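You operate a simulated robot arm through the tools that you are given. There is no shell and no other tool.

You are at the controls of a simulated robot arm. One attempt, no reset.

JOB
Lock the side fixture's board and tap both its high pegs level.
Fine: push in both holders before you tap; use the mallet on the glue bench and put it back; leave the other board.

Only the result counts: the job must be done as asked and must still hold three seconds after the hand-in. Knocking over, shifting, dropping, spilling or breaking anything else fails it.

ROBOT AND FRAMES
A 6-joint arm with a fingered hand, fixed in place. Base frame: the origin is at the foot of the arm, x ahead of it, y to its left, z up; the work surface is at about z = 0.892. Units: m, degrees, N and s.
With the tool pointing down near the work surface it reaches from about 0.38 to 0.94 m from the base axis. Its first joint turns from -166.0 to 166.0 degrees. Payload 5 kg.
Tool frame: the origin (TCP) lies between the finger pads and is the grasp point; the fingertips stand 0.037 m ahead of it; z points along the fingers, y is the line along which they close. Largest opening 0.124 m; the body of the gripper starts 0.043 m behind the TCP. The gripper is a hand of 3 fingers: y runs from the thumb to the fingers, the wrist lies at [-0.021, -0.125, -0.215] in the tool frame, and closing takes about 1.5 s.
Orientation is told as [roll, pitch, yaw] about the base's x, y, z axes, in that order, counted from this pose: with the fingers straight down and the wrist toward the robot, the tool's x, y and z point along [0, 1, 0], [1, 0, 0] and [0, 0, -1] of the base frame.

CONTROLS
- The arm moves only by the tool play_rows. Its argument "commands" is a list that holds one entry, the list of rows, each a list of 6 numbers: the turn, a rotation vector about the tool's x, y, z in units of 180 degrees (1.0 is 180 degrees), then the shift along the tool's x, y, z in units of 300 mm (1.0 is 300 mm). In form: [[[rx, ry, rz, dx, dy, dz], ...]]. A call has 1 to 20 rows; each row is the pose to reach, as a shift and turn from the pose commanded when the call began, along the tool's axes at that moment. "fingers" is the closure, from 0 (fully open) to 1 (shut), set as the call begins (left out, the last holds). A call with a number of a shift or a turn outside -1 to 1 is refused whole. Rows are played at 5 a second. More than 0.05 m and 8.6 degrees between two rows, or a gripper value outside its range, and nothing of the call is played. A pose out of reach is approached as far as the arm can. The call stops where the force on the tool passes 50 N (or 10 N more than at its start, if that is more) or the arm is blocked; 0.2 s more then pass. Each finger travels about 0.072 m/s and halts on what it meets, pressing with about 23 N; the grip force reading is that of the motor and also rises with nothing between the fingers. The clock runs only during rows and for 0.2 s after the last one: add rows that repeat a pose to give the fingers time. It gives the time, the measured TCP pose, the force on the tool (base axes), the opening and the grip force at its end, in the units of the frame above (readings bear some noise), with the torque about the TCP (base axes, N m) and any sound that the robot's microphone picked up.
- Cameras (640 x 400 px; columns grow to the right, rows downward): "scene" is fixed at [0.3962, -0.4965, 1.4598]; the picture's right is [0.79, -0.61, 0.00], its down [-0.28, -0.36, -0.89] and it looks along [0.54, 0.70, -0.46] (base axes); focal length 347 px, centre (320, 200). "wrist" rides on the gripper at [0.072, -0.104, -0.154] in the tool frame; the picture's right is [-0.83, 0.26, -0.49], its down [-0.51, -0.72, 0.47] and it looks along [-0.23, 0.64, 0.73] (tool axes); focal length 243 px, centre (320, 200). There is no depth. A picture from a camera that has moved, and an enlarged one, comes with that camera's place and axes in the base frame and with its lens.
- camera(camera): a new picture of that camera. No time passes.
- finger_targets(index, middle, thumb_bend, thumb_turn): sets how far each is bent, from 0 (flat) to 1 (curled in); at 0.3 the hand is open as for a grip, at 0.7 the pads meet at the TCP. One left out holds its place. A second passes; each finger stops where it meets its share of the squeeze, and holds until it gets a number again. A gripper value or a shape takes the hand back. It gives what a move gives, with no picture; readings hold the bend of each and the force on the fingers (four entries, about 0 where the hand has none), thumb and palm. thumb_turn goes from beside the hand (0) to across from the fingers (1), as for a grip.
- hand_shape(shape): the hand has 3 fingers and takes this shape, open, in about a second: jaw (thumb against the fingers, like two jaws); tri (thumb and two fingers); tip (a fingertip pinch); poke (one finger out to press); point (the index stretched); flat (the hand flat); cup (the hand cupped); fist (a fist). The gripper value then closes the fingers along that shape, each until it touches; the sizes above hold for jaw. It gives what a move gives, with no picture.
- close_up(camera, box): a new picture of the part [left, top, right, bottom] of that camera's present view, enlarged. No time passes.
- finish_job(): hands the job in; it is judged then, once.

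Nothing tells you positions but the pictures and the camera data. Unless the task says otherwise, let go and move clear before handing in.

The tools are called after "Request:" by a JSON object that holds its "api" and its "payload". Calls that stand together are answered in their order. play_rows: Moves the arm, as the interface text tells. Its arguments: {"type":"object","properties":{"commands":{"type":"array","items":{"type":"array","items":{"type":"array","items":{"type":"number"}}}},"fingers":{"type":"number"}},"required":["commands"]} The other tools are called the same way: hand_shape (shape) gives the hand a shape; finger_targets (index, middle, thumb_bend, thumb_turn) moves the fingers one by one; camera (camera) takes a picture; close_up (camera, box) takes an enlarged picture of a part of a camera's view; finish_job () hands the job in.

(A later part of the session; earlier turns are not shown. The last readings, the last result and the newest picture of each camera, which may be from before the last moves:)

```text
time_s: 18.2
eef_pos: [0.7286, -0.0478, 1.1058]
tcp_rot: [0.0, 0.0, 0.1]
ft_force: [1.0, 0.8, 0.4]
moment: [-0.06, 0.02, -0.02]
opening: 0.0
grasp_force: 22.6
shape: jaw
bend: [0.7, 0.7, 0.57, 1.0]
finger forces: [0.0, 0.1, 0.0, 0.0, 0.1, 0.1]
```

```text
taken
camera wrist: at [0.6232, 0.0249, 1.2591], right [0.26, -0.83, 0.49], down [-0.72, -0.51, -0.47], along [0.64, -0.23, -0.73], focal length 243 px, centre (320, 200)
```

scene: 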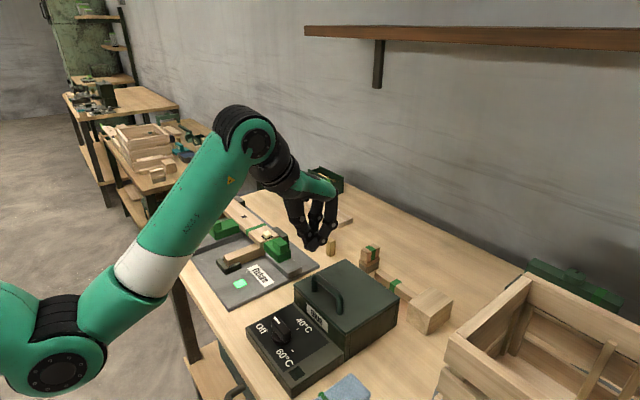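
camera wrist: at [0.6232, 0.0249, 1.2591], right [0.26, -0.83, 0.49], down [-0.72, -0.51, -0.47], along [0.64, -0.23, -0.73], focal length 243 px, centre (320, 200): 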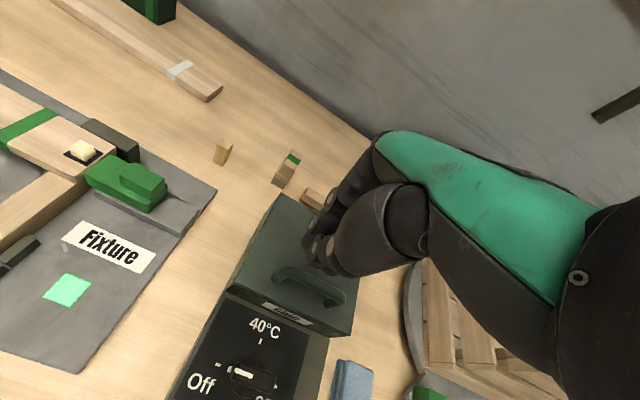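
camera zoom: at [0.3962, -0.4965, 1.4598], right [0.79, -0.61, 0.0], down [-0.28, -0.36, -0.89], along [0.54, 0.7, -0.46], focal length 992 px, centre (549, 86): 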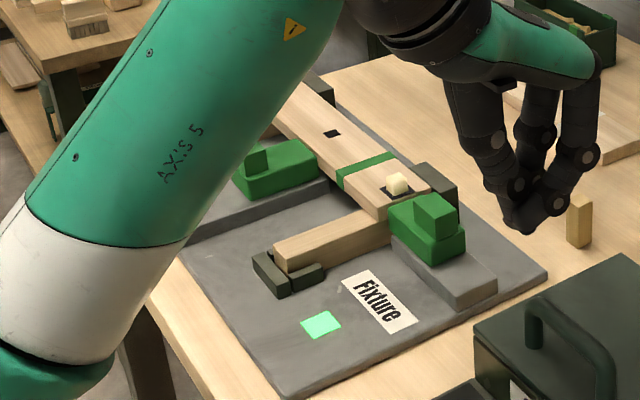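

The lamp stays lit with the hand away, so both holders are in. Now the mallet: I'll enlarge it strongly to fix its pose.

Request:
{"api": "close_up", "payload": {"camera": "scene", "box": [380, 270, 460, 340]}}

Request:
{"api": "close_up", "payload": {"camera": "scene", "box": [350, 235, 430, 305]}}

Request:
{"api": "close_up", "payload": {"camera": "scene", "box": [420, 230, 540, 340]}}

```text
5.71 times, centred on (420, 305) of scene
camera zoom: at [0.3962, -0.4965, 1.4598], right [0.79, -0.61, 0.0], down [-0.28, -0.36, -0.89], along [0.54, 0.7, -0.46], focal length 1984 px, centre (-251, -400)
```

zoom: 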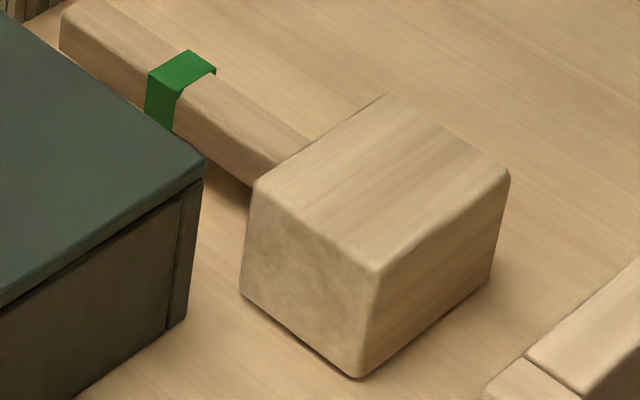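

```text
5.71 times, centred on (390, 270) of scene
camera zoom: at [0.3962, -0.4965, 1.4598], right [0.79, -0.61, 0.0], down [-0.28, -0.36, -0.89], along [0.54, 0.7, -0.46], focal length 1984 px, centre (-80, -200)
```

zoom: 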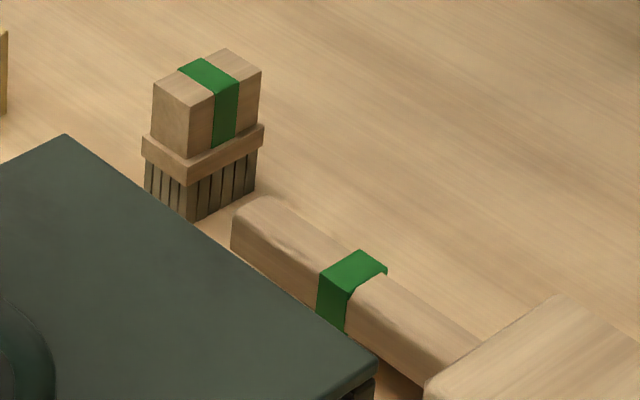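

```text
3.64 times, centred on (480, 285) of scene
camera zoom: at [0.3962, -0.4965, 1.4598], right [0.79, -0.61, 0.0], down [-0.28, -0.36, -0.89], along [0.54, 0.7, -0.46], focal length 1262 px, centre (-262, -109)
```

zoom: 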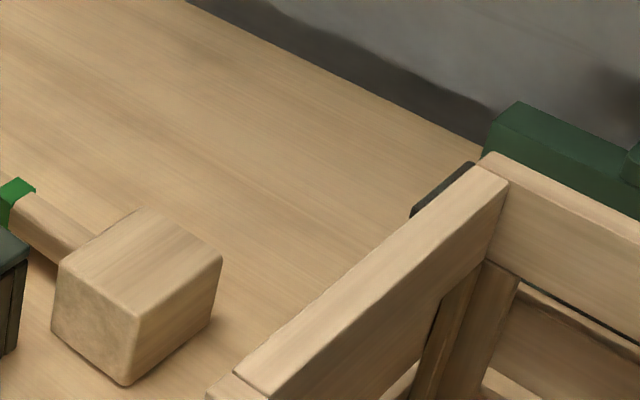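

The mallet head spans about x 0.867–0.945, y -0.237 to -0.185, with its top at about z=0.945. I'll grip it by the head, so the tapping force goes straight through the hand and the thumb stays clear of the heater box. First I open the fingers and move above it.

Request:
{"api": "play_rows", "payload": {"commands": [[[0, 0, 0, -0.09, 0.1, 0.0], [0, 0, 0, -0.18, 0.2, 0.0], [0, 0, 0, -0.27, 0.3, 0.03], [0, 0, 0, -0.36, 0.4, 0.06], [0, 0, 0, -0.45, 0.5, 0.1], [0, 0, 0, -0.543, 0.59, 0.15], [0, 0, 0, -0.543, 0.59, 0.15]]], "fingers": 0}}

Request:
{"api": "camera", "payload": {"camera": "scene"}}

Request:
{"api": "close_up", "payload": {"camera": "scene", "box": [340, 200, 480, 340]}}

Request:
{"api": "camera", "payload": {"camera": "wrist"}}

Request:
{"api": "close_up", "payload": {"camera": "scene", "box": [230, 215, 310, 275]}}

Request:
{"api": "close_up", "payload": {"camera": "scene", "box": [190, 180, 270, 240]}}

```text
time_s: 19.8
eef_pos: [0.9053, -0.2084, 1.0603]
tcp_rot: [0.0, 0.0, 0.0]
ft_force: [0.2, 0.1, 0.3]
moment: [-0.04, -0.02, 0.03]
opening: 0.1236
grasp_force: 0.0
shape: jaw
bend: [0.3, 0.3, 0.3, 0.98]
finger forces: [0.0, 0.0, 0.1, 0.0, 0.1, 0.0]
```

```text
taken
```

scene: 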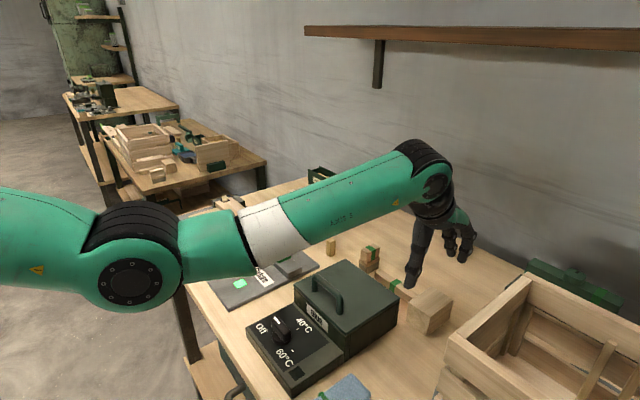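

```text
2.86 times, centred on (410, 270) of scene
camera zoom: at [0.3962, -0.4965, 1.4598], right [0.79, -0.61, 0.0], down [-0.28, -0.36, -0.89], along [0.54, 0.7, -0.46], focal length 992 px, centre (63, 0)
```

zoom: 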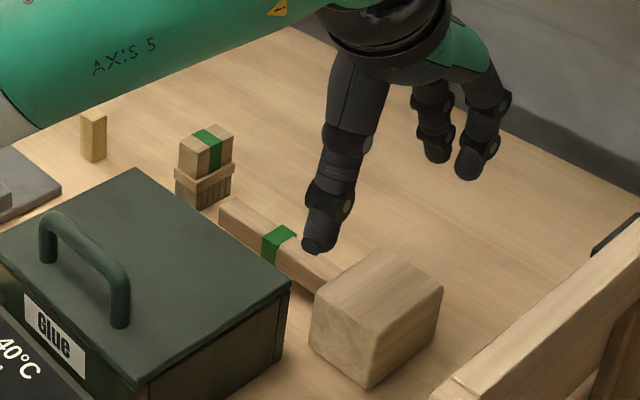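

```text
taken
camera wrist: at [0.801, -0.1365, 1.2134], right [0.26, -0.83, 0.49], down [-0.72, -0.51, -0.47], along [0.64, -0.23, -0.73], focal length 243 px, centre (320, 200)
```

wrist: 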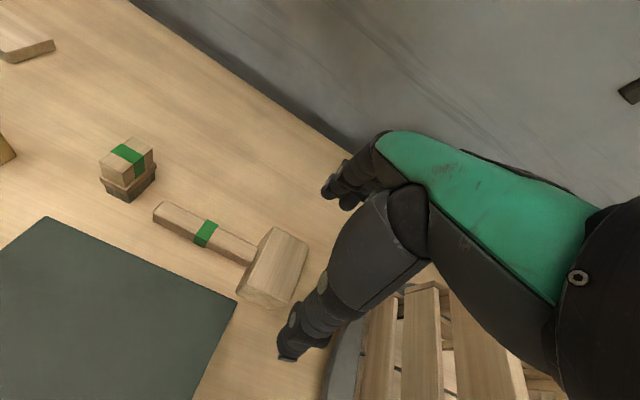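

```text
6.67 times, centred on (270, 245) of scene
camera zoom: at [0.3962, -0.4965, 1.4598], right [0.79, -0.61, 0.0], down [-0.28, -0.36, -0.89], along [0.54, 0.7, -0.46], focal length 2315 px, centre (653, -100)
```

zoom: 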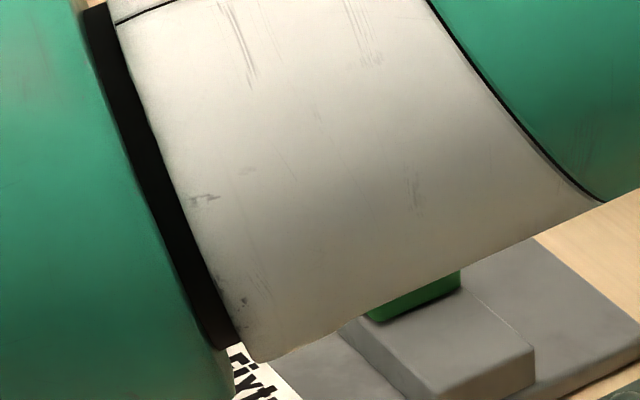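

```text
6.67 times, centred on (230, 210) of scene
camera zoom: at [0.3962, -0.4965, 1.4598], right [0.79, -0.61, 0.0], down [-0.28, -0.36, -0.89], along [0.54, 0.7, -0.46], focal length 2315 px, centre (920, 133)
```

zoom: 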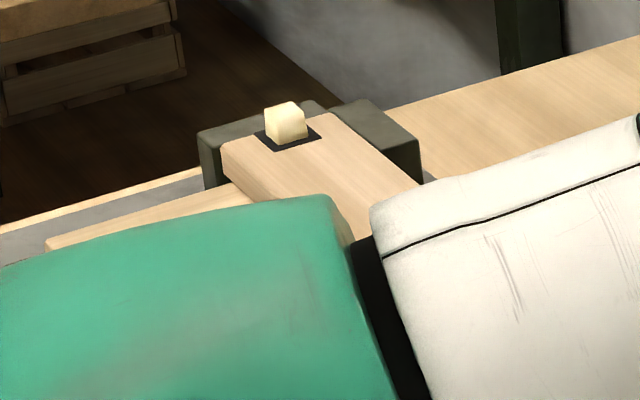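

The mallet sits below the hand as expected. I'll zoom in from the wrist to cross-check its centre before lowering.

Request:
{"api": "close_up", "payload": {"camera": "wrist", "box": [130, 170, 350, 370]}}

```text
2.00 times, centred on (240, 270) of wrist
camera zoom: at [0.801, -0.1365, 1.2134], right [0.26, -0.83, 0.49], down [-0.72, -0.51, -0.47], along [0.64, -0.23, -0.73], focal length 485 px, centre (480, 60)
```

zoom: 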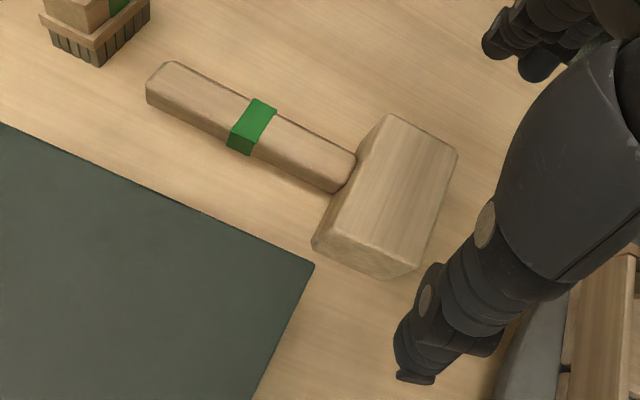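

The two cameras differ by about 1 cm on the mallet centre, so I'll take the middle. I'll lower until the fingertips are just above the head and compare at close range.

Request:
{"api": "play_rows", "payload": {"commands": [[[0, 0, 0, 0.01, 0.015, 0.06], [0, 0, 0, 0.01, 0.015, 0.13], [0, 0, 0, 0.01, 0.015, 0.2]]]}}

Request:
{"api": "close_up", "payload": {"camera": "scene", "box": [350, 220, 470, 340]}}

Request:
{"api": "close_up", "payload": {"camera": "wrist", "box": [180, 100, 420, 400]}}

```text
time_s: 20.6
eef_pos: [0.9109, -0.206, 1.0015]
tcp_rot: [0.0, 0.0, 0.0]
ft_force: [0.1, -0.4, -0.5]
moment: [-0.01, -0.01, -0.01]
opening: 0.1237
grasp_force: 0.0
shape: jaw
bend: [0.3, 0.3, 0.3, 0.98]
finger forces: [0.1, 0.0, 0.0, 0.0, 0.0, 0.0]
```

```text
3.33 times, centred on (410, 280) of scene
camera zoom: at [0.3962, -0.4965, 1.4598], right [0.79, -0.61, 0.0], down [-0.28, -0.36, -0.89], along [0.54, 0.7, -0.46], focal length 1157 px, centre (20, -67)
```

zoom: 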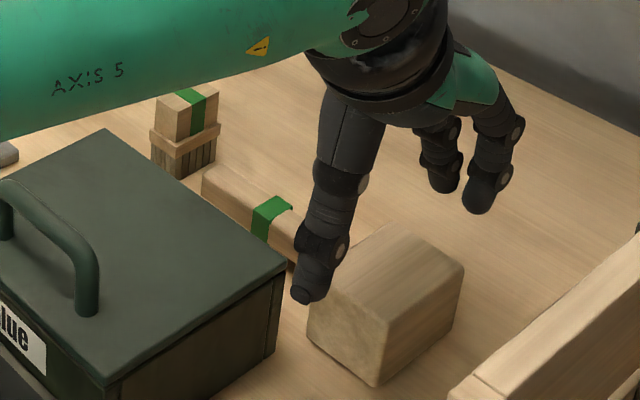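

```text
1.33 times, centred on (300, 250) of wrist
camera zoom: at [0.8062, -0.1343, 1.1545], right [0.26, -0.83, 0.49], down [-0.72, -0.51, -0.47], along [0.64, -0.23, -0.73], focal length 324 px, centre (347, 133)
```

zoom: 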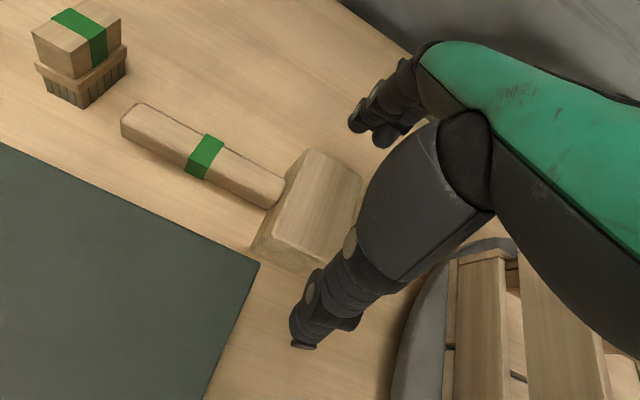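

In both views the hand straddles the mallet head well, and the thumb is about 3 cm clear of the heater box. I'll lower to the gripping height and check before closing.

Request:
{"api": "play_rows", "payload": {"commands": [[[0, 0, 0, 0, 0, 0.06], [0, 0, 0, 0, 0, 0.12], [0, 0, 0, 0, 0, 0.165]]]}}

Request:
{"api": "close_up", "payload": {"camera": "scene", "box": [350, 220, 470, 340]}}

Request:
{"api": "close_up", "payload": {"camera": "wrist", "box": [180, 100, 420, 400]}}

```text
time_s: 21.4
eef_pos: [0.9115, -0.2066, 0.9522]
tcp_rot: [0.0, 0.0, 0.0]
ft_force: [0.7, 0.0, 0.1]
moment: [0.03, -0.04, -0.03]
opening: 0.1236
grasp_force: 0.0
shape: jaw
bend: [0.3, 0.3, 0.3, 0.98]
finger forces: [0.0, 0.0, 0.1, 0.1, 0.0, 0.1]
```

```text
3.33 times, centred on (410, 280) of scene
camera zoom: at [0.3962, -0.4965, 1.4598], right [0.79, -0.61, 0.0], down [-0.28, -0.36, -0.89], along [0.54, 0.7, -0.46], focal length 1157 px, centre (20, -67)
```

zoom: 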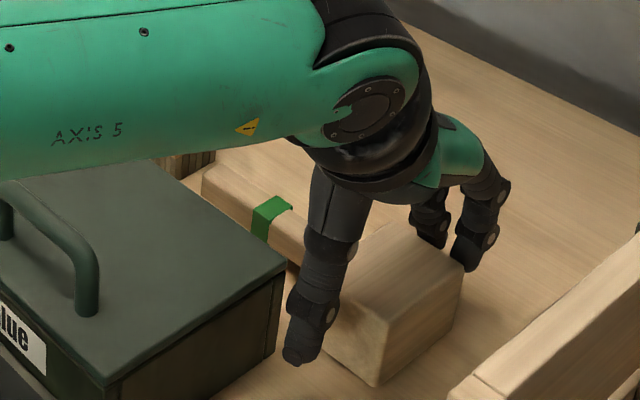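

```text
1.33 times, centred on (300, 250) of wrist
camera zoom: at [0.8067, -0.1345, 1.1056], right [0.26, -0.83, 0.49], down [-0.72, -0.51, -0.47], along [0.64, -0.23, -0.73], focal length 324 px, centre (347, 133)
```

zoom: 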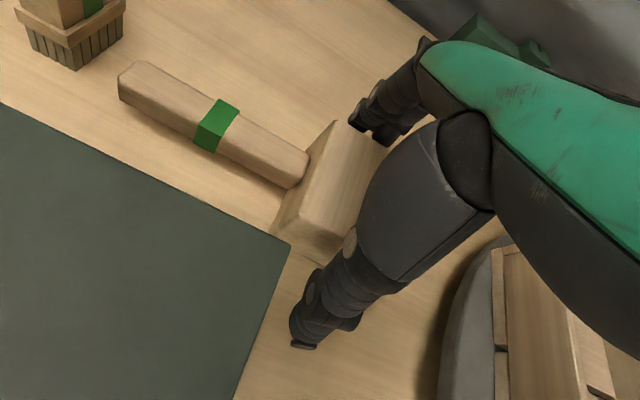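

The hand is down around the head with no contact. Closing the fingers on it now while the arm holds still.

Request:
{"api": "play_rows", "payload": {"commands": [[[0, 0, 0, 0, 0, 0], [0, 0, 0, 0, 0, 0], [0, 0, 0, 0, 0, 0], [0, 0, 0, 0, 0, 0], [0, 0, 0, 0, 0, 0], [0, 0, 0, 0, 0, 0], [0, 0, 0, 0, 0, 0], [0, 0, 0, 0, 0, 0]]], "fingers": 1}}

Request:
{"api": "close_up", "payload": {"camera": "scene", "box": [350, 220, 470, 340]}}

Request:
{"api": "close_up", "payload": {"camera": "wrist", "box": [180, 100, 420, 400]}}

```text
time_s: 23.2
eef_pos: [0.9114, -0.2068, 0.9522]
tcp_rot: [-0.1, -0.1, 0.0]
ft_force: [0.8, 0.2, 0.4]
moment: [0.01, 0.06, -0.01]
opening: 0.0791
grasp_force: 22.2
shape: jaw
bend: [0.27, 0.33, 0.72, 1.0]
finger forces: [14.4, 7.1, 0.0, 0.0, 21.0, 0.0]
```

```text
3.33 times, centred on (410, 280) of scene
camera zoom: at [0.3962, -0.4965, 1.4598], right [0.79, -0.61, 0.0], down [-0.28, -0.36, -0.89], along [0.54, 0.7, -0.46], focal length 1157 px, centre (20, -67)
```

zoom: 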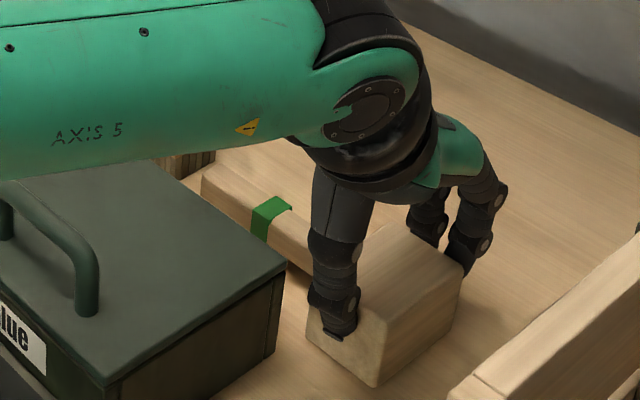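

```text
1.33 times, centred on (300, 250) of wrist
camera zoom: at [0.8067, -0.1345, 1.1055], right [0.26, -0.83, 0.49], down [-0.72, -0.51, -0.47], along [0.64, -0.23, -0.73], focal length 324 px, centre (347, 133)
```

zoom: 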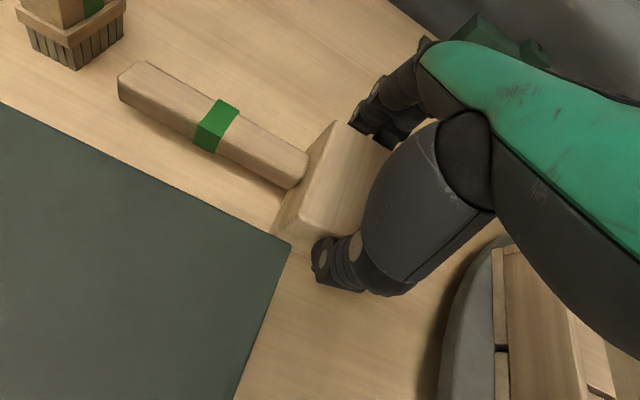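

The head is gripped (opening 79 mm, thumb 21 N) and hasn't shifted. I'll lift it straight up slowly and check that it hangs level.

Request:
{"api": "play_rows", "payload": {"commands": [[[0, 0, 0, 0, 0, -0.03], [0, 0, 0, 0, 0, -0.07], [0, 0, 0, 0, 0, -0.13], [0, 0, 0, 0, 0, -0.2], [0, 0, 0, 0, 0, -0.27], [0, 0, 0, 0, 0, -0.34], [0, 0, 0, 0, 0, -0.4]]]}}

Request:
{"api": "close_up", "payload": {"camera": "scene", "box": [350, 180, 490, 340]}}

Request:
{"api": "close_up", "payload": {"camera": "wrist", "box": [180, 100, 420, 400]}}

```text
time_s: 24.8
eef_pos: [0.9111, -0.2062, 1.0737]
tcp_rot: [0.0, 0.0, 0.0]
ft_force: [0.7, -0.4, -4.3]
moment: [-0.02, 0.06, -0.03]
opening: 0.0788
grasp_force: 22.5
shape: jaw
bend: [0.27, 0.33, 0.72, 1.0]
finger forces: [14.1, 7.0, 0.1, 0.1, 21.2, 0.1]
```

```text
2.50 times, centred on (420, 260) of scene
camera zoom: at [0.3962, -0.4965, 1.4598], right [0.79, -0.61, 0.0], down [-0.28, -0.36, -0.89], along [0.54, 0.7, -0.46], focal length 868 px, centre (70, 50)
```

zoom: 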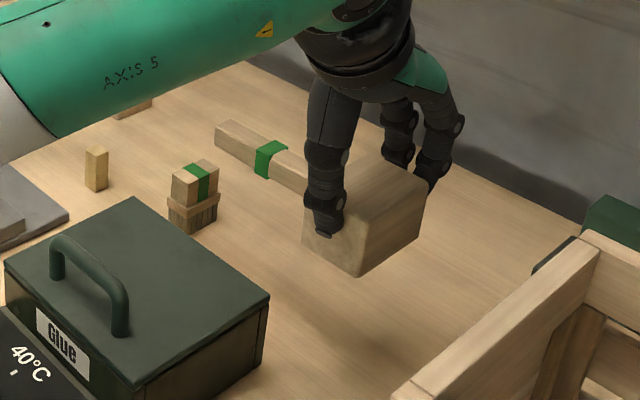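

```text
1.33 times, centred on (300, 250) of wrist
camera zoom: at [0.8068, -0.1336, 1.226], right [0.26, -0.83, 0.49], down [-0.72, -0.51, -0.47], along [0.64, -0.23, -0.73], focal length 324 px, centre (347, 133)
```

zoom: 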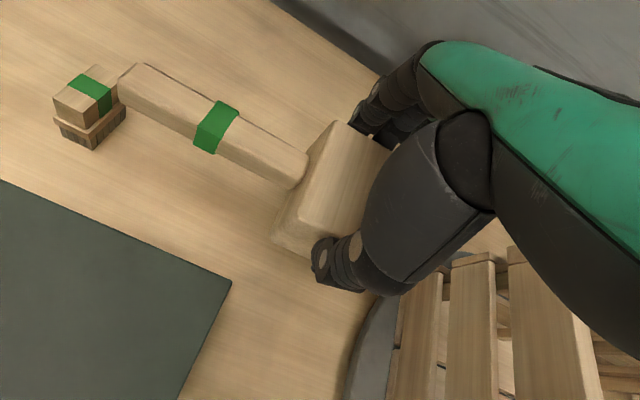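

The mallet is up, level and firm (about 4.3 N weight). Next I carry it across at this height to near the fixture and look at peg 2.

Request:
{"api": "play_rows", "payload": {"commands": [[[0, 0, 0, 0.1, -0.06, 0], [0, 0, 0, 0.22, -0.13, 0], [0, 0, 0, 0.34, -0.2, 0], [0, 0, 0, 0.46, -0.27, 0], [0, 0, 0, 0.58, -0.345, 0], [0, 0, 0, 0.7, -0.42, 0], [0, 0, 0, 0.82, -0.49, 0], [0, 0, 0, 0.9, -0.54, 0], [0, 0, 0, 0.953, -0.57, 0]]]}}

Request:
{"api": "camera", "payload": {"camera": "scene"}}

Request:
{"api": "camera", "payload": {"camera": "wrist"}}

Request:
{"api": "close_up", "payload": {"camera": "wrist", "box": [0, 80, 260, 280]}}

Request:
{"api": "close_up", "payload": {"camera": "scene", "box": [170, 180, 330, 300]}}

```text
time_s: 26.8
eef_pos: [0.7393, 0.0797, 1.0718]
tcp_rot: [0.0, 0.1, 0.1]
ft_force: [-0.2, 1.2, -3.3]
moment: [-0.04, 0.05, -0.04]
opening: 0.0788
grasp_force: 22.6
shape: jaw
bend: [0.27, 0.33, 0.72, 1.0]
finger forces: [13.7, 7.2, 0.1, 0.0, 20.9, 0.0]
```

```text
taken
```

scene: 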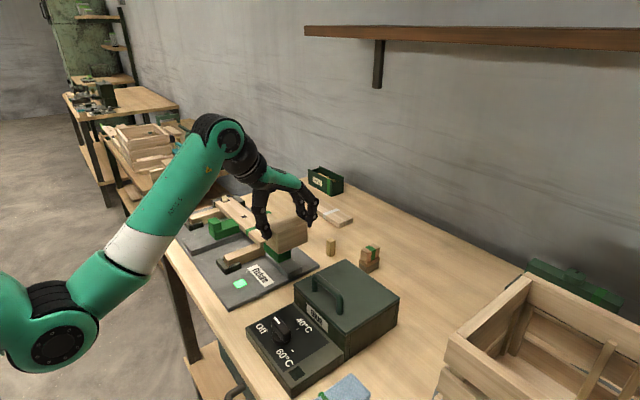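

```text
taken
camera wrist: at [0.6348, 0.1516, 1.2246], right [0.26, -0.83, 0.49], down [-0.72, -0.51, -0.47], along [0.64, -0.23, -0.73], focal length 243 px, centre (320, 200)
```

wrist: 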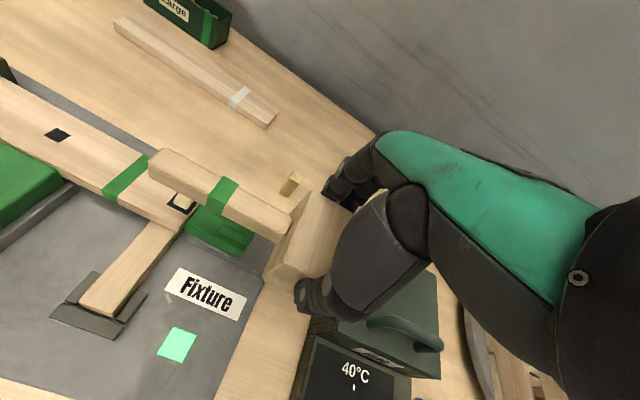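

```text
2.00 times, centred on (130, 180) of wrist
camera zoom: at [0.6348, 0.1516, 1.2246], right [0.26, -0.83, 0.49], down [-0.72, -0.51, -0.47], along [0.64, -0.23, -0.73], focal length 485 px, centre (700, 240)
```

zoom: 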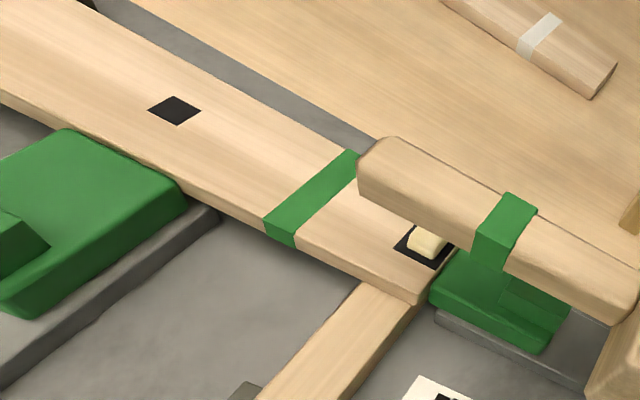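

```text
3.33 times, centred on (250, 240) of scene
camera zoom: at [0.3962, -0.4965, 1.4598], right [0.79, -0.61, 0.0], down [-0.28, -0.36, -0.89], along [0.54, 0.7, -0.46], focal length 1157 px, centre (553, 67)
```

zoom: 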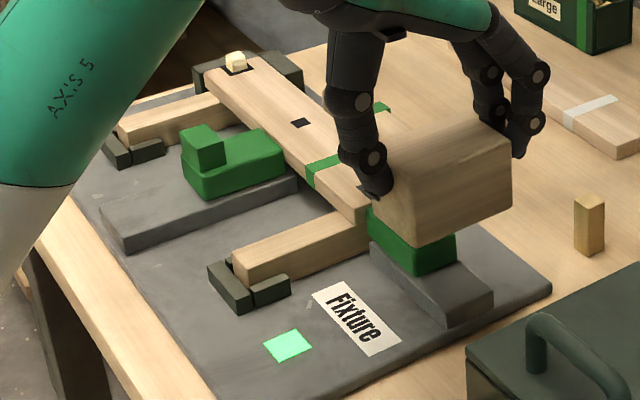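

The lamp is lit and the mallet is held above holder B with its handle pointing +y. I'll bring the head above peg 2, offset slightly toward -x and +y so it misses the far stop and holder B, and compare at close range.

Request:
{"api": "play_rows", "payload": {"commands": [[[0, 0, 0, 0.11, 0.01, 0], [0, 0, 0, 0.24, 0.02, 0.0], [0, 0, 0, 0.37, 0.03, 0.03], [0, 0, 0, 0.47, 0.036, 0.08], [0, 0, 0, 0.511, 0.036, 0.13]]]}}

Request:
{"api": "close_up", "payload": {"camera": "scene", "box": [170, 170, 330, 290]}}

Request:
{"api": "close_up", "payload": {"camera": "scene", "box": [230, 205, 310, 275]}}

Request:
{"api": "camera", "payload": {"camera": "wrist"}}

Request:
{"api": "close_up", "payload": {"camera": "wrist", "box": [180, 120, 400, 360]}}

```text
time_s: 28.0
eef_pos: [0.7514, 0.235, 1.0343]
tcp_rot: [0.1, 0.1, 0.0]
ft_force: [0.0, 0.2, -4.1]
moment: [-0.05, 0.04, -0.01]
opening: 0.0787
grasp_force: 22.7
shape: jaw
bend: [0.27, 0.33, 0.72, 1.0]
finger forces: [13.6, 7.2, 0.0, 0.0, 20.9, 0.1]
```

```text
3.33 times, centred on (250, 230) of scene
camera zoom: at [0.3962, -0.4965, 1.4598], right [0.79, -0.61, 0.0], down [-0.28, -0.36, -0.89], along [0.54, 0.7, -0.46], focal length 1157 px, centre (553, 100)
```

zoom: 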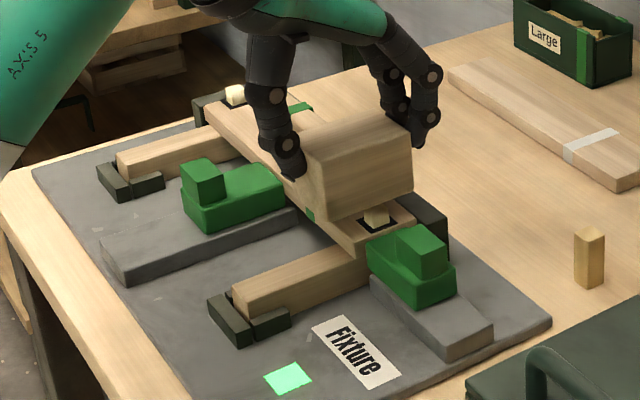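

```text
5.71 times, centred on (270, 240) of scene
camera zoom: at [0.3962, -0.4965, 1.4598], right [0.79, -0.61, 0.0], down [-0.28, -0.36, -0.89], along [0.54, 0.7, -0.46], focal length 1984 px, centre (606, -29)
```

zoom: 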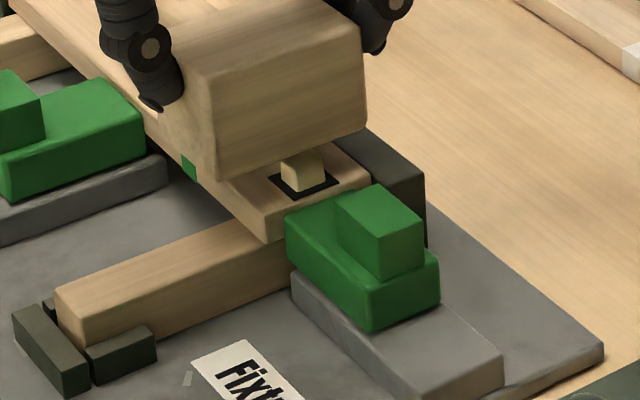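

```text
taken
camera wrist: at [0.6467, 0.3064, 1.1859], right [0.26, -0.83, 0.49], down [-0.72, -0.51, -0.47], along [0.64, -0.23, -0.73], focal length 243 px, centre (320, 200)
```

wrist: 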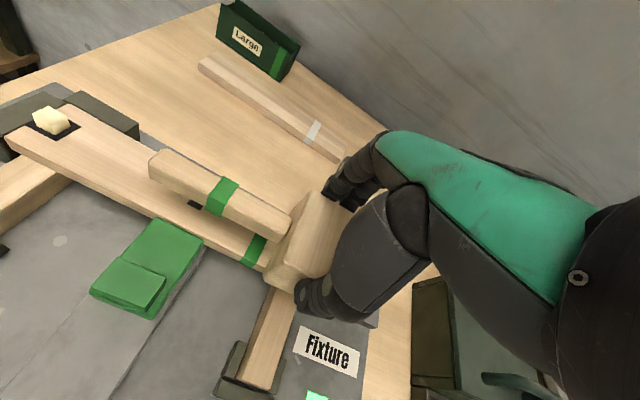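

```text
1.67 times, centred on (290, 240) of wrist
camera zoom: at [0.6467, 0.3064, 1.1859], right [0.26, -0.83, 0.49], down [-0.72, -0.51, -0.47], along [0.64, -0.23, -0.73], focal length 404 px, centre (370, 133)
```

zoom: 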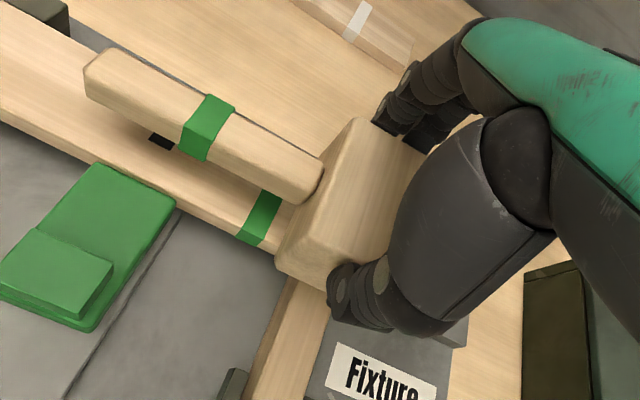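

Seen close up, the head should move about 12 mm more toward +y to clear holder B's front, while x already has margin from the far stop. I'll shift and lower slowly toward the peg top.

Request:
{"api": "play_rows", "payload": {"commands": [[[0, 0, 0, 0.04, 0, 0], [0, 0, 0, 0.04, 0, 0.02], [0, 0, 0, 0.04, 0, 0.04], [0, 0, 0, 0.04, 0, 0.05]]]}}

Request:
{"api": "close_up", "payload": {"camera": "scene", "box": [230, 205, 310, 275]}}

```text
time_s: 29.0
eef_pos: [0.7502, 0.2451, 1.0196]
tcp_rot: [-0.1, 0.0, 0.0]
ft_force: [-0.2, -0.1, -3.8]
moment: [-0.02, 0.02, 0.0]
opening: 0.0787
grasp_force: 22.2
shape: jaw
bend: [0.27, 0.33, 0.72, 1.0]
finger forces: [13.5, 7.3, 0.0, 0.1, 20.9, 0.0]
```

```text
5.71 times, centred on (270, 240) of scene
camera zoom: at [0.3962, -0.4965, 1.4598], right [0.79, -0.61, 0.0], down [-0.28, -0.36, -0.89], along [0.54, 0.7, -0.46], focal length 1984 px, centre (606, -29)
```

zoom: 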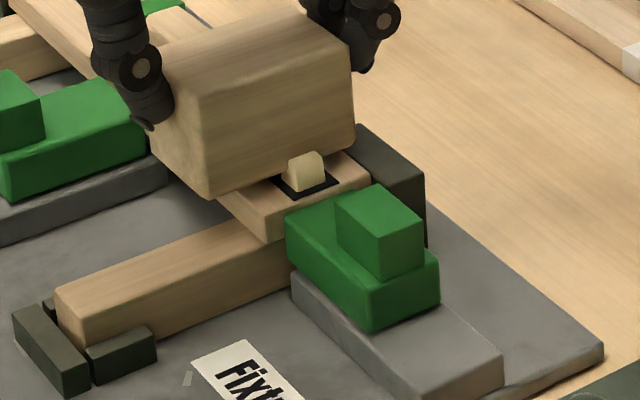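

I need a tighter look at the peg relative to the head's lower edge before going further.

Request:
{"api": "close_up", "payload": {"camera": "scene", "box": [255, 220, 290, 245]}}

Request:
{"api": "close_up", "payload": {"camera": "wrist", "box": [220, 150, 380, 300]}}

```text
16.00 times, centred on (272, 232) of scene
camera zoom: at [0.3962, -0.4965, 1.4598], right [0.79, -0.61, 0.0], down [-0.28, -0.36, -0.89], along [0.54, 0.7, -0.46], focal length 5555 px, centre (1080, -320)
```

zoom: 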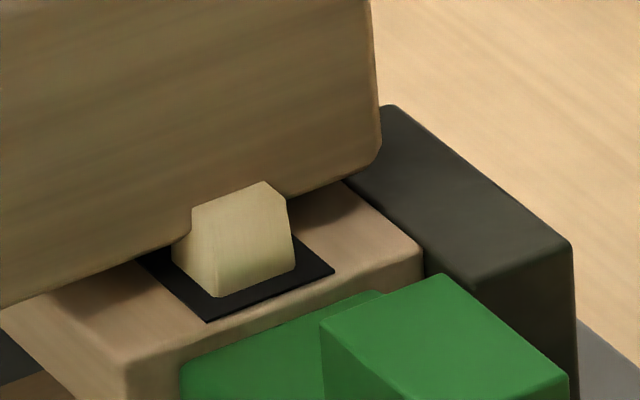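

```text
2.67 times, centred on (300, 225) of wrist
camera zoom: at [0.6458, 0.317, 1.1714], right [0.26, -0.83, 0.49], down [-0.72, -0.51, -0.47], along [0.64, -0.23, -0.73], focal length 647 px, centre (373, 133)
```

zoom: 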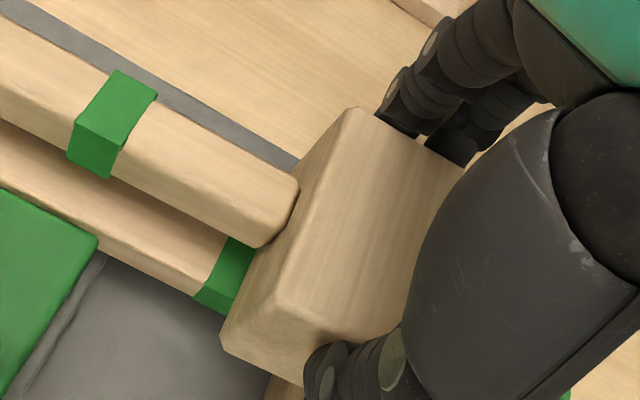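

The peg is actually at the very edge of the head's -y face, so my last shift went too far. Holder B's body turns out lower than the board top, so it is no obstacle. I'll raise the head straight up and look again before re-aligning.

Request:
{"api": "play_rows", "payload": {"commands": [[[0, 0, 0, 0, 0, -0.04], [0, 0, 0, 0, 0, -0.08]]]}}

Request:
{"api": "close_up", "payload": {"camera": "scene", "box": [245, 205, 295, 245]}}

```text
time_s: 29.6
eef_pos: [0.7503, 0.246, 1.0426]
tcp_rot: [0.0, 0.1, 0.0]
ft_force: [-0.3, -0.2, -4.2]
moment: [-0.02, 0.06, 0.0]
opening: 0.0791
grasp_force: 22.7
shape: jaw
bend: [0.27, 0.33, 0.72, 1.0]
finger forces: [13.5, 7.3, 0.0, 0.1, 20.9, 0.0]
```

```text
10.00 times, centred on (270, 225) of scene
camera zoom: at [0.3962, -0.4965, 1.4598], right [0.79, -0.61, 0.0], down [-0.28, -0.36, -0.89], along [0.54, 0.7, -0.46], focal length 3472 px, centre (820, -50)
```

zoom: 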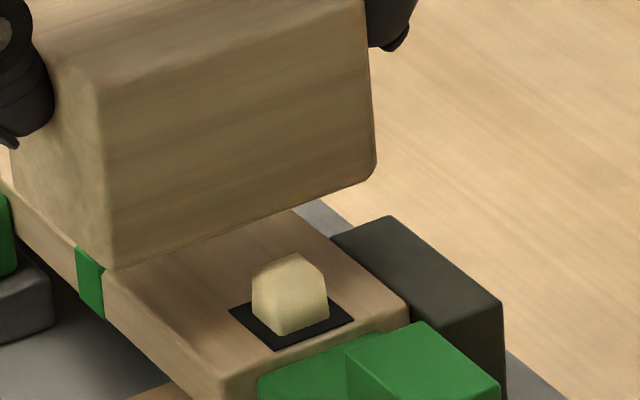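

Now the peg is clearly visible: about 15 mm square and standing about 15 mm above the board. I'll shift 18 mm toward -y and 5 mm toward -x so the head covers the peg and stays inside the stop, then lower partway and check.

Request:
{"api": "play_rows", "payload": {"commands": [[[0, 0, 0, -0.03, -0.008, 0], [0, 0, 0, -0.06, -0.017, 0], [0, 0, 0, -0.06, -0.017, 0.03]]]}}

Request:
{"api": "close_up", "payload": {"camera": "scene", "box": [245, 205, 295, 245]}}

```text
time_s: 30.4
eef_pos: [0.7451, 0.2278, 1.0328]
tcp_rot: [0.0, 0.0, 0.0]
ft_force: [0.2, -0.8, -3.8]
moment: [-0.06, 0.06, -0.06]
opening: 0.079
grasp_force: 22.9
shape: jaw
bend: [0.27, 0.33, 0.72, 1.0]
finger forces: [13.6, 7.2, 0.0, 0.0, 20.9, 0.0]
```

```text
10.00 times, centred on (270, 225) of scene
camera zoom: at [0.3962, -0.4965, 1.4598], right [0.79, -0.61, 0.0], down [-0.28, -0.36, -0.89], along [0.54, 0.7, -0.46], focal length 3472 px, centre (820, -50)
```

zoom: 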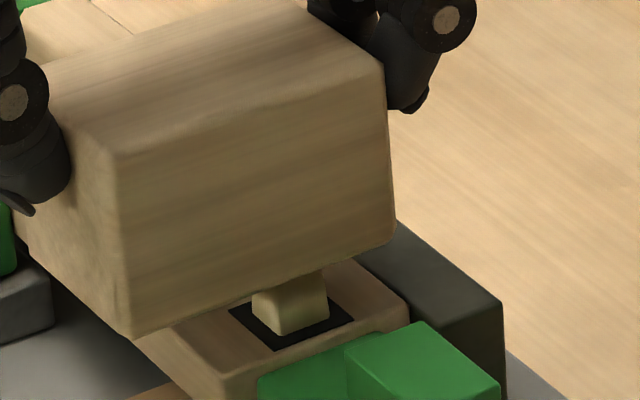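

The peg is now fully under the head, about 19 mm inside the face, and the head is clear of the stop. I'll lower in small steps to find contact.

Request:
{"api": "play_rows", "payload": {"commands": [[[0, 0, 0, 0, 0, 0.012], [0, 0, 0, 0, 0, 0.022], [0, 0, 0, 0, 0, 0.03], [0, 0, 0, 0, 0, 0.037], [0, 0, 0, 0, 0, 0.042]]]}}

Request:
{"api": "close_up", "payload": {"camera": "scene", "box": [245, 205, 295, 245]}}

```text
time_s: 31.6
eef_pos: [0.7457, 0.2268, 1.0212]
tcp_rot: [0.0, 0.0, 0.0]
ft_force: [0.6, 0.1, -3.1]
moment: [-0.05, 0.03, 0.03]
opening: 0.0789
grasp_force: 23.4
shape: jaw
bend: [0.27, 0.33, 0.72, 1.0]
finger forces: [13.6, 7.2, 0.0, 0.0, 20.7, 0.1]
```

```text
10.00 times, centred on (270, 225) of scene
camera zoom: at [0.3962, -0.4965, 1.4598], right [0.79, -0.61, 0.0], down [-0.28, -0.36, -0.89], along [0.54, 0.7, -0.46], focal length 3472 px, centre (820, -50)
```

zoom: 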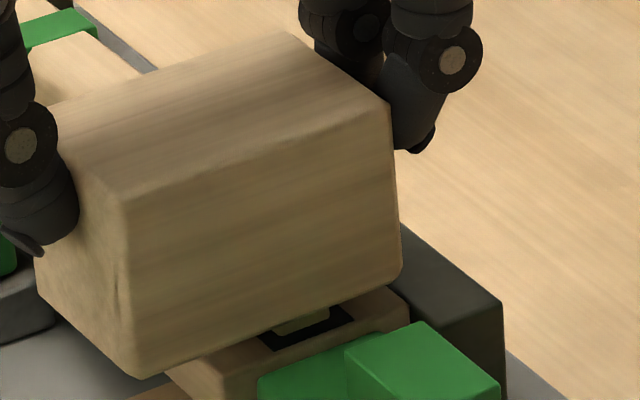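

Still no clear contact. I'll continue down in 1–2 mm steps.

Request:
{"api": "play_rows", "payload": {"commands": [[[0, 0, 0, 0, 0, 0.005], [0, 0, 0, 0, 0, 0.01], [0, 0, 0, 0, 0, 0.014]]]}}

Request:
{"api": "close_up", "payload": {"camera": "scene", "box": [245, 205, 295, 245]}}

```text
time_s: 32.4
eef_pos: [0.7468, 0.2277, 1.0176]
tcp_rot: [-0.1, 0.0, -0.1]
ft_force: [-0.7, -0.3, -3.5]
moment: [-0.01, 0.01, -0.01]
opening: 0.0789
grasp_force: 23.0
shape: jaw
bend: [0.27, 0.33, 0.72, 1.0]
finger forces: [13.6, 7.2, 0.0, 0.0, 20.8, 0.1]
```

```text
10.00 times, centred on (270, 225) of scene
camera zoom: at [0.3962, -0.4965, 1.4598], right [0.79, -0.61, 0.0], down [-0.28, -0.36, -0.89], along [0.54, 0.7, -0.46], focal length 3472 px, centre (820, -50)
```

zoom: 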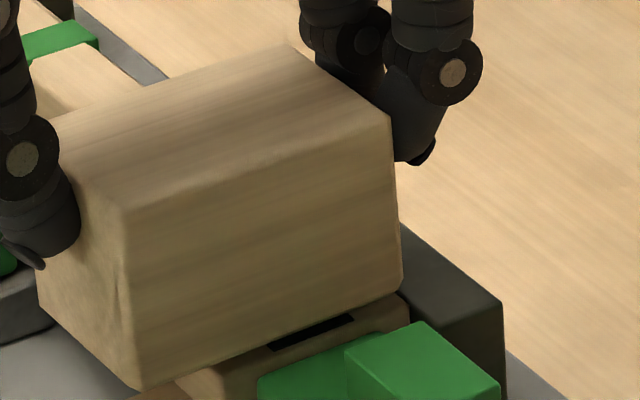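

The head bottom should be at or below the peg's top by now, yet the force hasn't changed. I'll lift back up to see whether the peg has moved.

Request:
{"api": "play_rows", "payload": {"commands": [[[0, 0, 0, 0, 0, -0.04], [0, 0, 0, 0, 0, -0.08], [0, 0, 0, 0, 0, -0.12]]]}}

Request:
{"api": "close_up", "payload": {"camera": "scene", "box": [245, 205, 295, 245]}}

Request:
{"api": "camera", "payload": {"camera": "scene"}}

```text
time_s: 33.2
eef_pos: [0.7457, 0.2277, 1.0534]
tcp_rot: [-0.1, 0.1, 0.0]
ft_force: [0.4, 0.4, -3.0]
moment: [-0.06, 0.07, 0.01]
opening: 0.0787
grasp_force: 22.8
shape: jaw
bend: [0.27, 0.33, 0.72, 1.0]
finger forces: [13.6, 7.2, 0.0, 0.1, 20.8, 0.0]
```

```text
10.00 times, centred on (270, 225) of scene
camera zoom: at [0.3962, -0.4965, 1.4598], right [0.79, -0.61, 0.0], down [-0.28, -0.36, -0.89], along [0.54, 0.7, -0.46], focal length 3472 px, centre (820, -50)
```

zoom: 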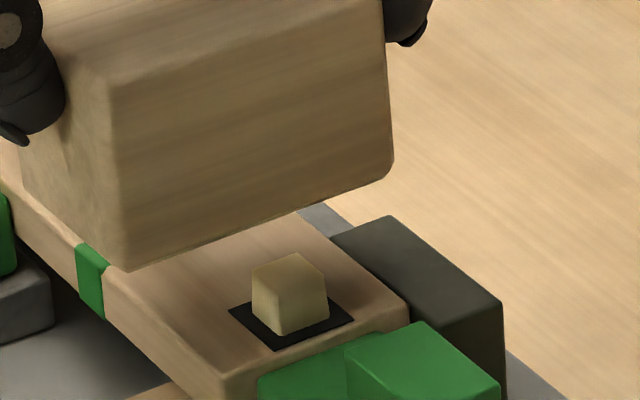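

```text
taken
```

scene: 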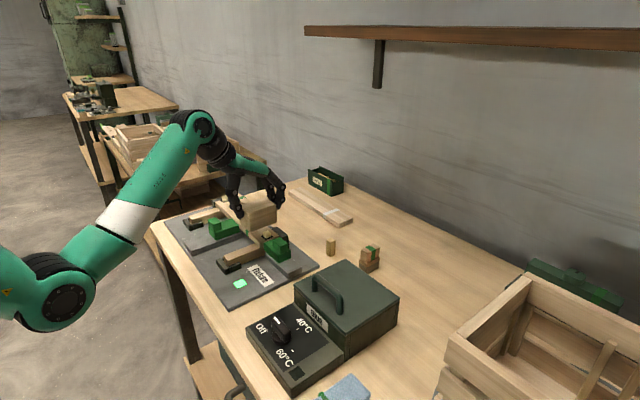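

The peg hasn't moved, so the head wasn't really touching it. I'll go down again slowly, a bit deeper, watching for the true contact height.

Request:
{"api": "play_rows", "payload": {"commands": [[[0, 0, 0, 0, 0, 0.05], [0, 0, 0, 0, 0, 0.1], [0, 0, 0, 0, 0, 0.117], [0, 0, 0, 0, 0, 0.121], [0, 0, 0, 0, 0, 0.125], [0, 0, 0, 0, 0, 0.129], [0, 0, 0, 0, 0, 0.133]]]}}

Request:
{"api": "close_up", "payload": {"camera": "scene", "box": [245, 205, 295, 245]}}

```text
time_s: 34.8
eef_pos: [0.7452, 0.2272, 1.0142]
tcp_rot: [-0.1, -0.1, 0.0]
ft_force: [-0.3, -0.8, -0.5]
moment: [-0.01, 0.08, -0.02]
opening: 0.0788
grasp_force: 23.2
shape: jaw
bend: [0.27, 0.33, 0.72, 1.0]
finger forces: [13.8, 7.3, 0.1, 0.0, 21.0, 0.0]
```

```text
10.00 times, centred on (270, 225) of scene
camera zoom: at [0.3962, -0.4965, 1.4598], right [0.79, -0.61, 0.0], down [-0.28, -0.36, -0.89], along [0.54, 0.7, -0.46], focal length 3472 px, centre (820, -50)
```

zoom: 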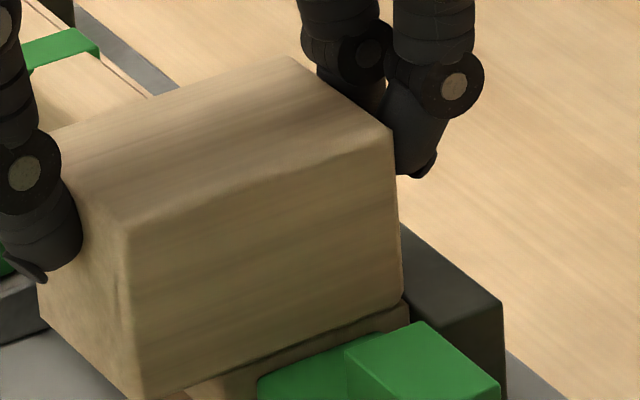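

Contact begins at TCP z≈1.014 (about 3 N). I'll press about 1 mm further and see how the force grows.

Request:
{"api": "play_rows", "payload": {"commands": [[[0, 0, 0, 0, 0, 0.002], [0, 0, 0, 0, 0, 0.004]]]}}

Request:
{"api": "close_up", "payload": {"camera": "scene", "box": [255, 220, 290, 245]}}

```text
time_s: 35.4
eef_pos: [0.7464, 0.226, 1.014]
tcp_rot: [-0.1, -0.2, 0.0]
ft_force: [-1.6, -2.3, 6.4]
moment: [-0.03, 0.07, -0.03]
opening: 0.0789
grasp_force: 23.0
shape: jaw
bend: [0.27, 0.33, 0.72, 1.0]
finger forces: [13.5, 7.3, 0.0, 0.1, 22.4, 0.0]
```

```text
16.00 times, centred on (272, 232) of scene
camera zoom: at [0.3962, -0.4965, 1.4598], right [0.79, -0.61, 0.0], down [-0.28, -0.36, -0.89], along [0.54, 0.7, -0.46], focal length 5555 px, centre (1080, -320)
```

zoom: 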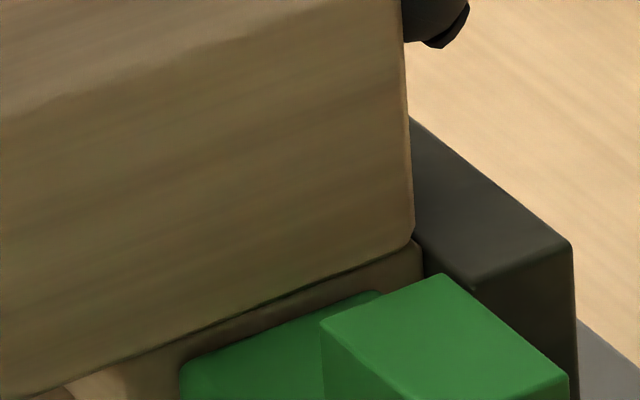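

The head's lower face now looks level with the board top. I'll lift and see what the peg did.

Request:
{"api": "play_rows", "payload": {"commands": [[[0, 0, 0, 0, 0, -0.04], [0, 0, 0, 0, 0, -0.09], [0, 0, 0, 0, 0, -0.14]]]}}

Request:
{"api": "close_up", "payload": {"camera": "scene", "box": [245, 205, 295, 245]}}

```text
time_s: 36.2
eef_pos: [0.7451, 0.2273, 1.0527]
tcp_rot: [-0.1, 0.0, 0.0]
ft_force: [-0.1, -0.5, -4.0]
moment: [-0.09, 0.05, -0.02]
opening: 0.0788
grasp_force: 23.3
shape: jaw
bend: [0.27, 0.33, 0.72, 1.0]
finger forces: [14.1, 7.2, 0.0, 0.0, 21.4, 0.0]
```

```text
10.00 times, centred on (270, 225) of scene
camera zoom: at [0.3962, -0.4965, 1.4598], right [0.79, -0.61, 0.0], down [-0.28, -0.36, -0.89], along [0.54, 0.7, -0.46], focal length 3472 px, centre (820, -50)
```

zoom: 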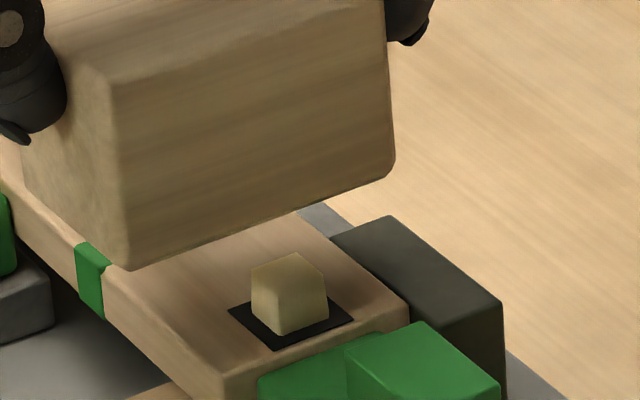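

The peg hasn't budged under slow pressing (10 N), so it likely needs an actual tap with some speed. I'll do a quick, controlled downward tap that ends just at board height, then come back up.

Request:
{"api": "play_rows", "payload": {"commands": [[[0, 0, 0, 0, 0, 0.125], [0, 0, 0, 0, 0, 0.125], [0, 0, 0, 0, 0, 0.0]]]}}

Request:
{"api": "close_up", "payload": {"camera": "scene", "box": [245, 205, 295, 245]}}

```text
time_s: 37.0
eef_pos: [0.7473, 0.2274, 1.0537]
tcp_rot: [0.0, 0.1, 0.0]
ft_force: [0.8, 0.3, -4.1]
moment: [0.0, 0.08, 0.02]
opening: 0.0785
grasp_force: 22.7
shape: jaw
bend: [0.27, 0.33, 0.72, 1.0]
finger forces: [14.0, 7.2, 0.0, 0.1, 21.2, 0.1]
```

```text
10.00 times, centred on (270, 225) of scene
camera zoom: at [0.3962, -0.4965, 1.4598], right [0.79, -0.61, 0.0], down [-0.28, -0.36, -0.89], along [0.54, 0.7, -0.46], focal length 3472 px, centre (820, -50)
```

zoom: 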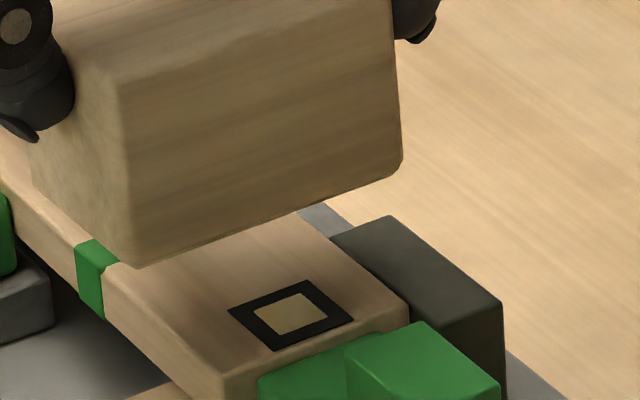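

The tap drove peg 2 down and it now looks flush with the board. I'll zoom in to confirm, and look at peg 1.

Request:
{"api": "close_up", "payload": {"camera": "scene", "box": [255, 225, 290, 245]}}

Request:
{"api": "close_up", "payload": {"camera": "scene", "box": [195, 180, 255, 225]}}

Request:
{"api": "camera", "payload": {"camera": "wrist"}}

Request:
{"api": "close_up", "payload": {"camera": "wrist", "box": [0, 60, 160, 160]}}

```text
16.00 times, centred on (272, 235) of scene
camera zoom: at [0.3962, -0.4965, 1.4598], right [0.79, -0.61, 0.0], down [-0.28, -0.36, -0.89], along [0.54, 0.7, -0.46], focal length 5555 px, centre (1080, -360)
```

zoom: 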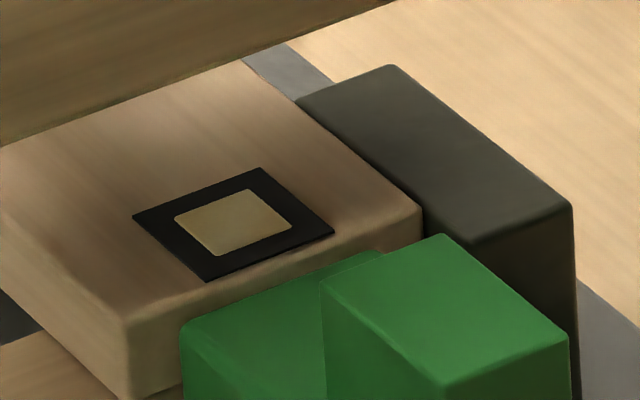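

```text
8.89 times, centred on (225, 202) of scene
camera zoom: at [0.3962, -0.4965, 1.4598], right [0.79, -0.61, 0.0], down [-0.28, -0.36, -0.89], along [0.54, 0.7, -0.46], focal length 3086 px, centre (1164, 178)
```

zoom: 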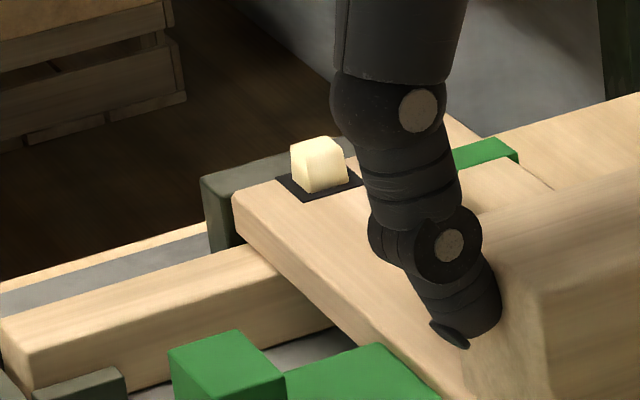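

```text
taken
camera wrist: at [0.6432, 0.2985, 1.2073], right [0.26, -0.83, 0.49], down [-0.72, -0.51, -0.47], along [0.64, -0.23, -0.73], focal length 243 px, centre (320, 200)
```

wrist: 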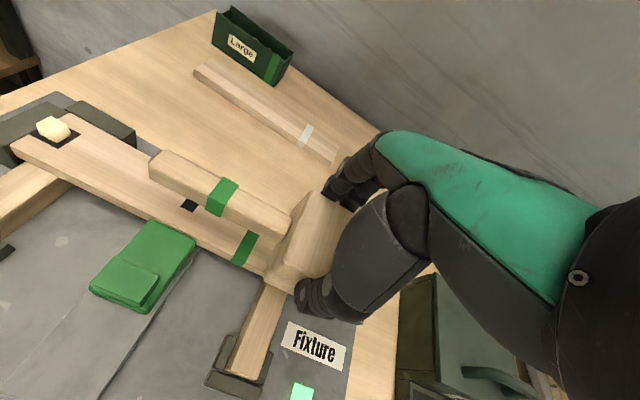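

```text
4.00 times, centred on (80, 110) of wrist
camera zoom: at [0.6432, 0.2985, 1.2073], right [0.26, -0.83, 0.49], down [-0.72, -0.51, -0.47], along [0.64, -0.23, -0.73], focal length 970 px, centre (1280, 560)
```

zoom: 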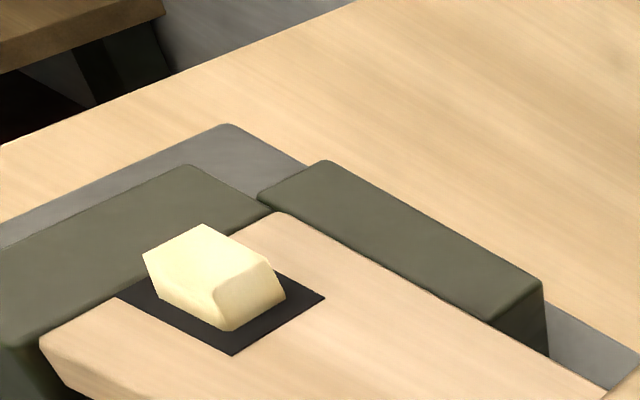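

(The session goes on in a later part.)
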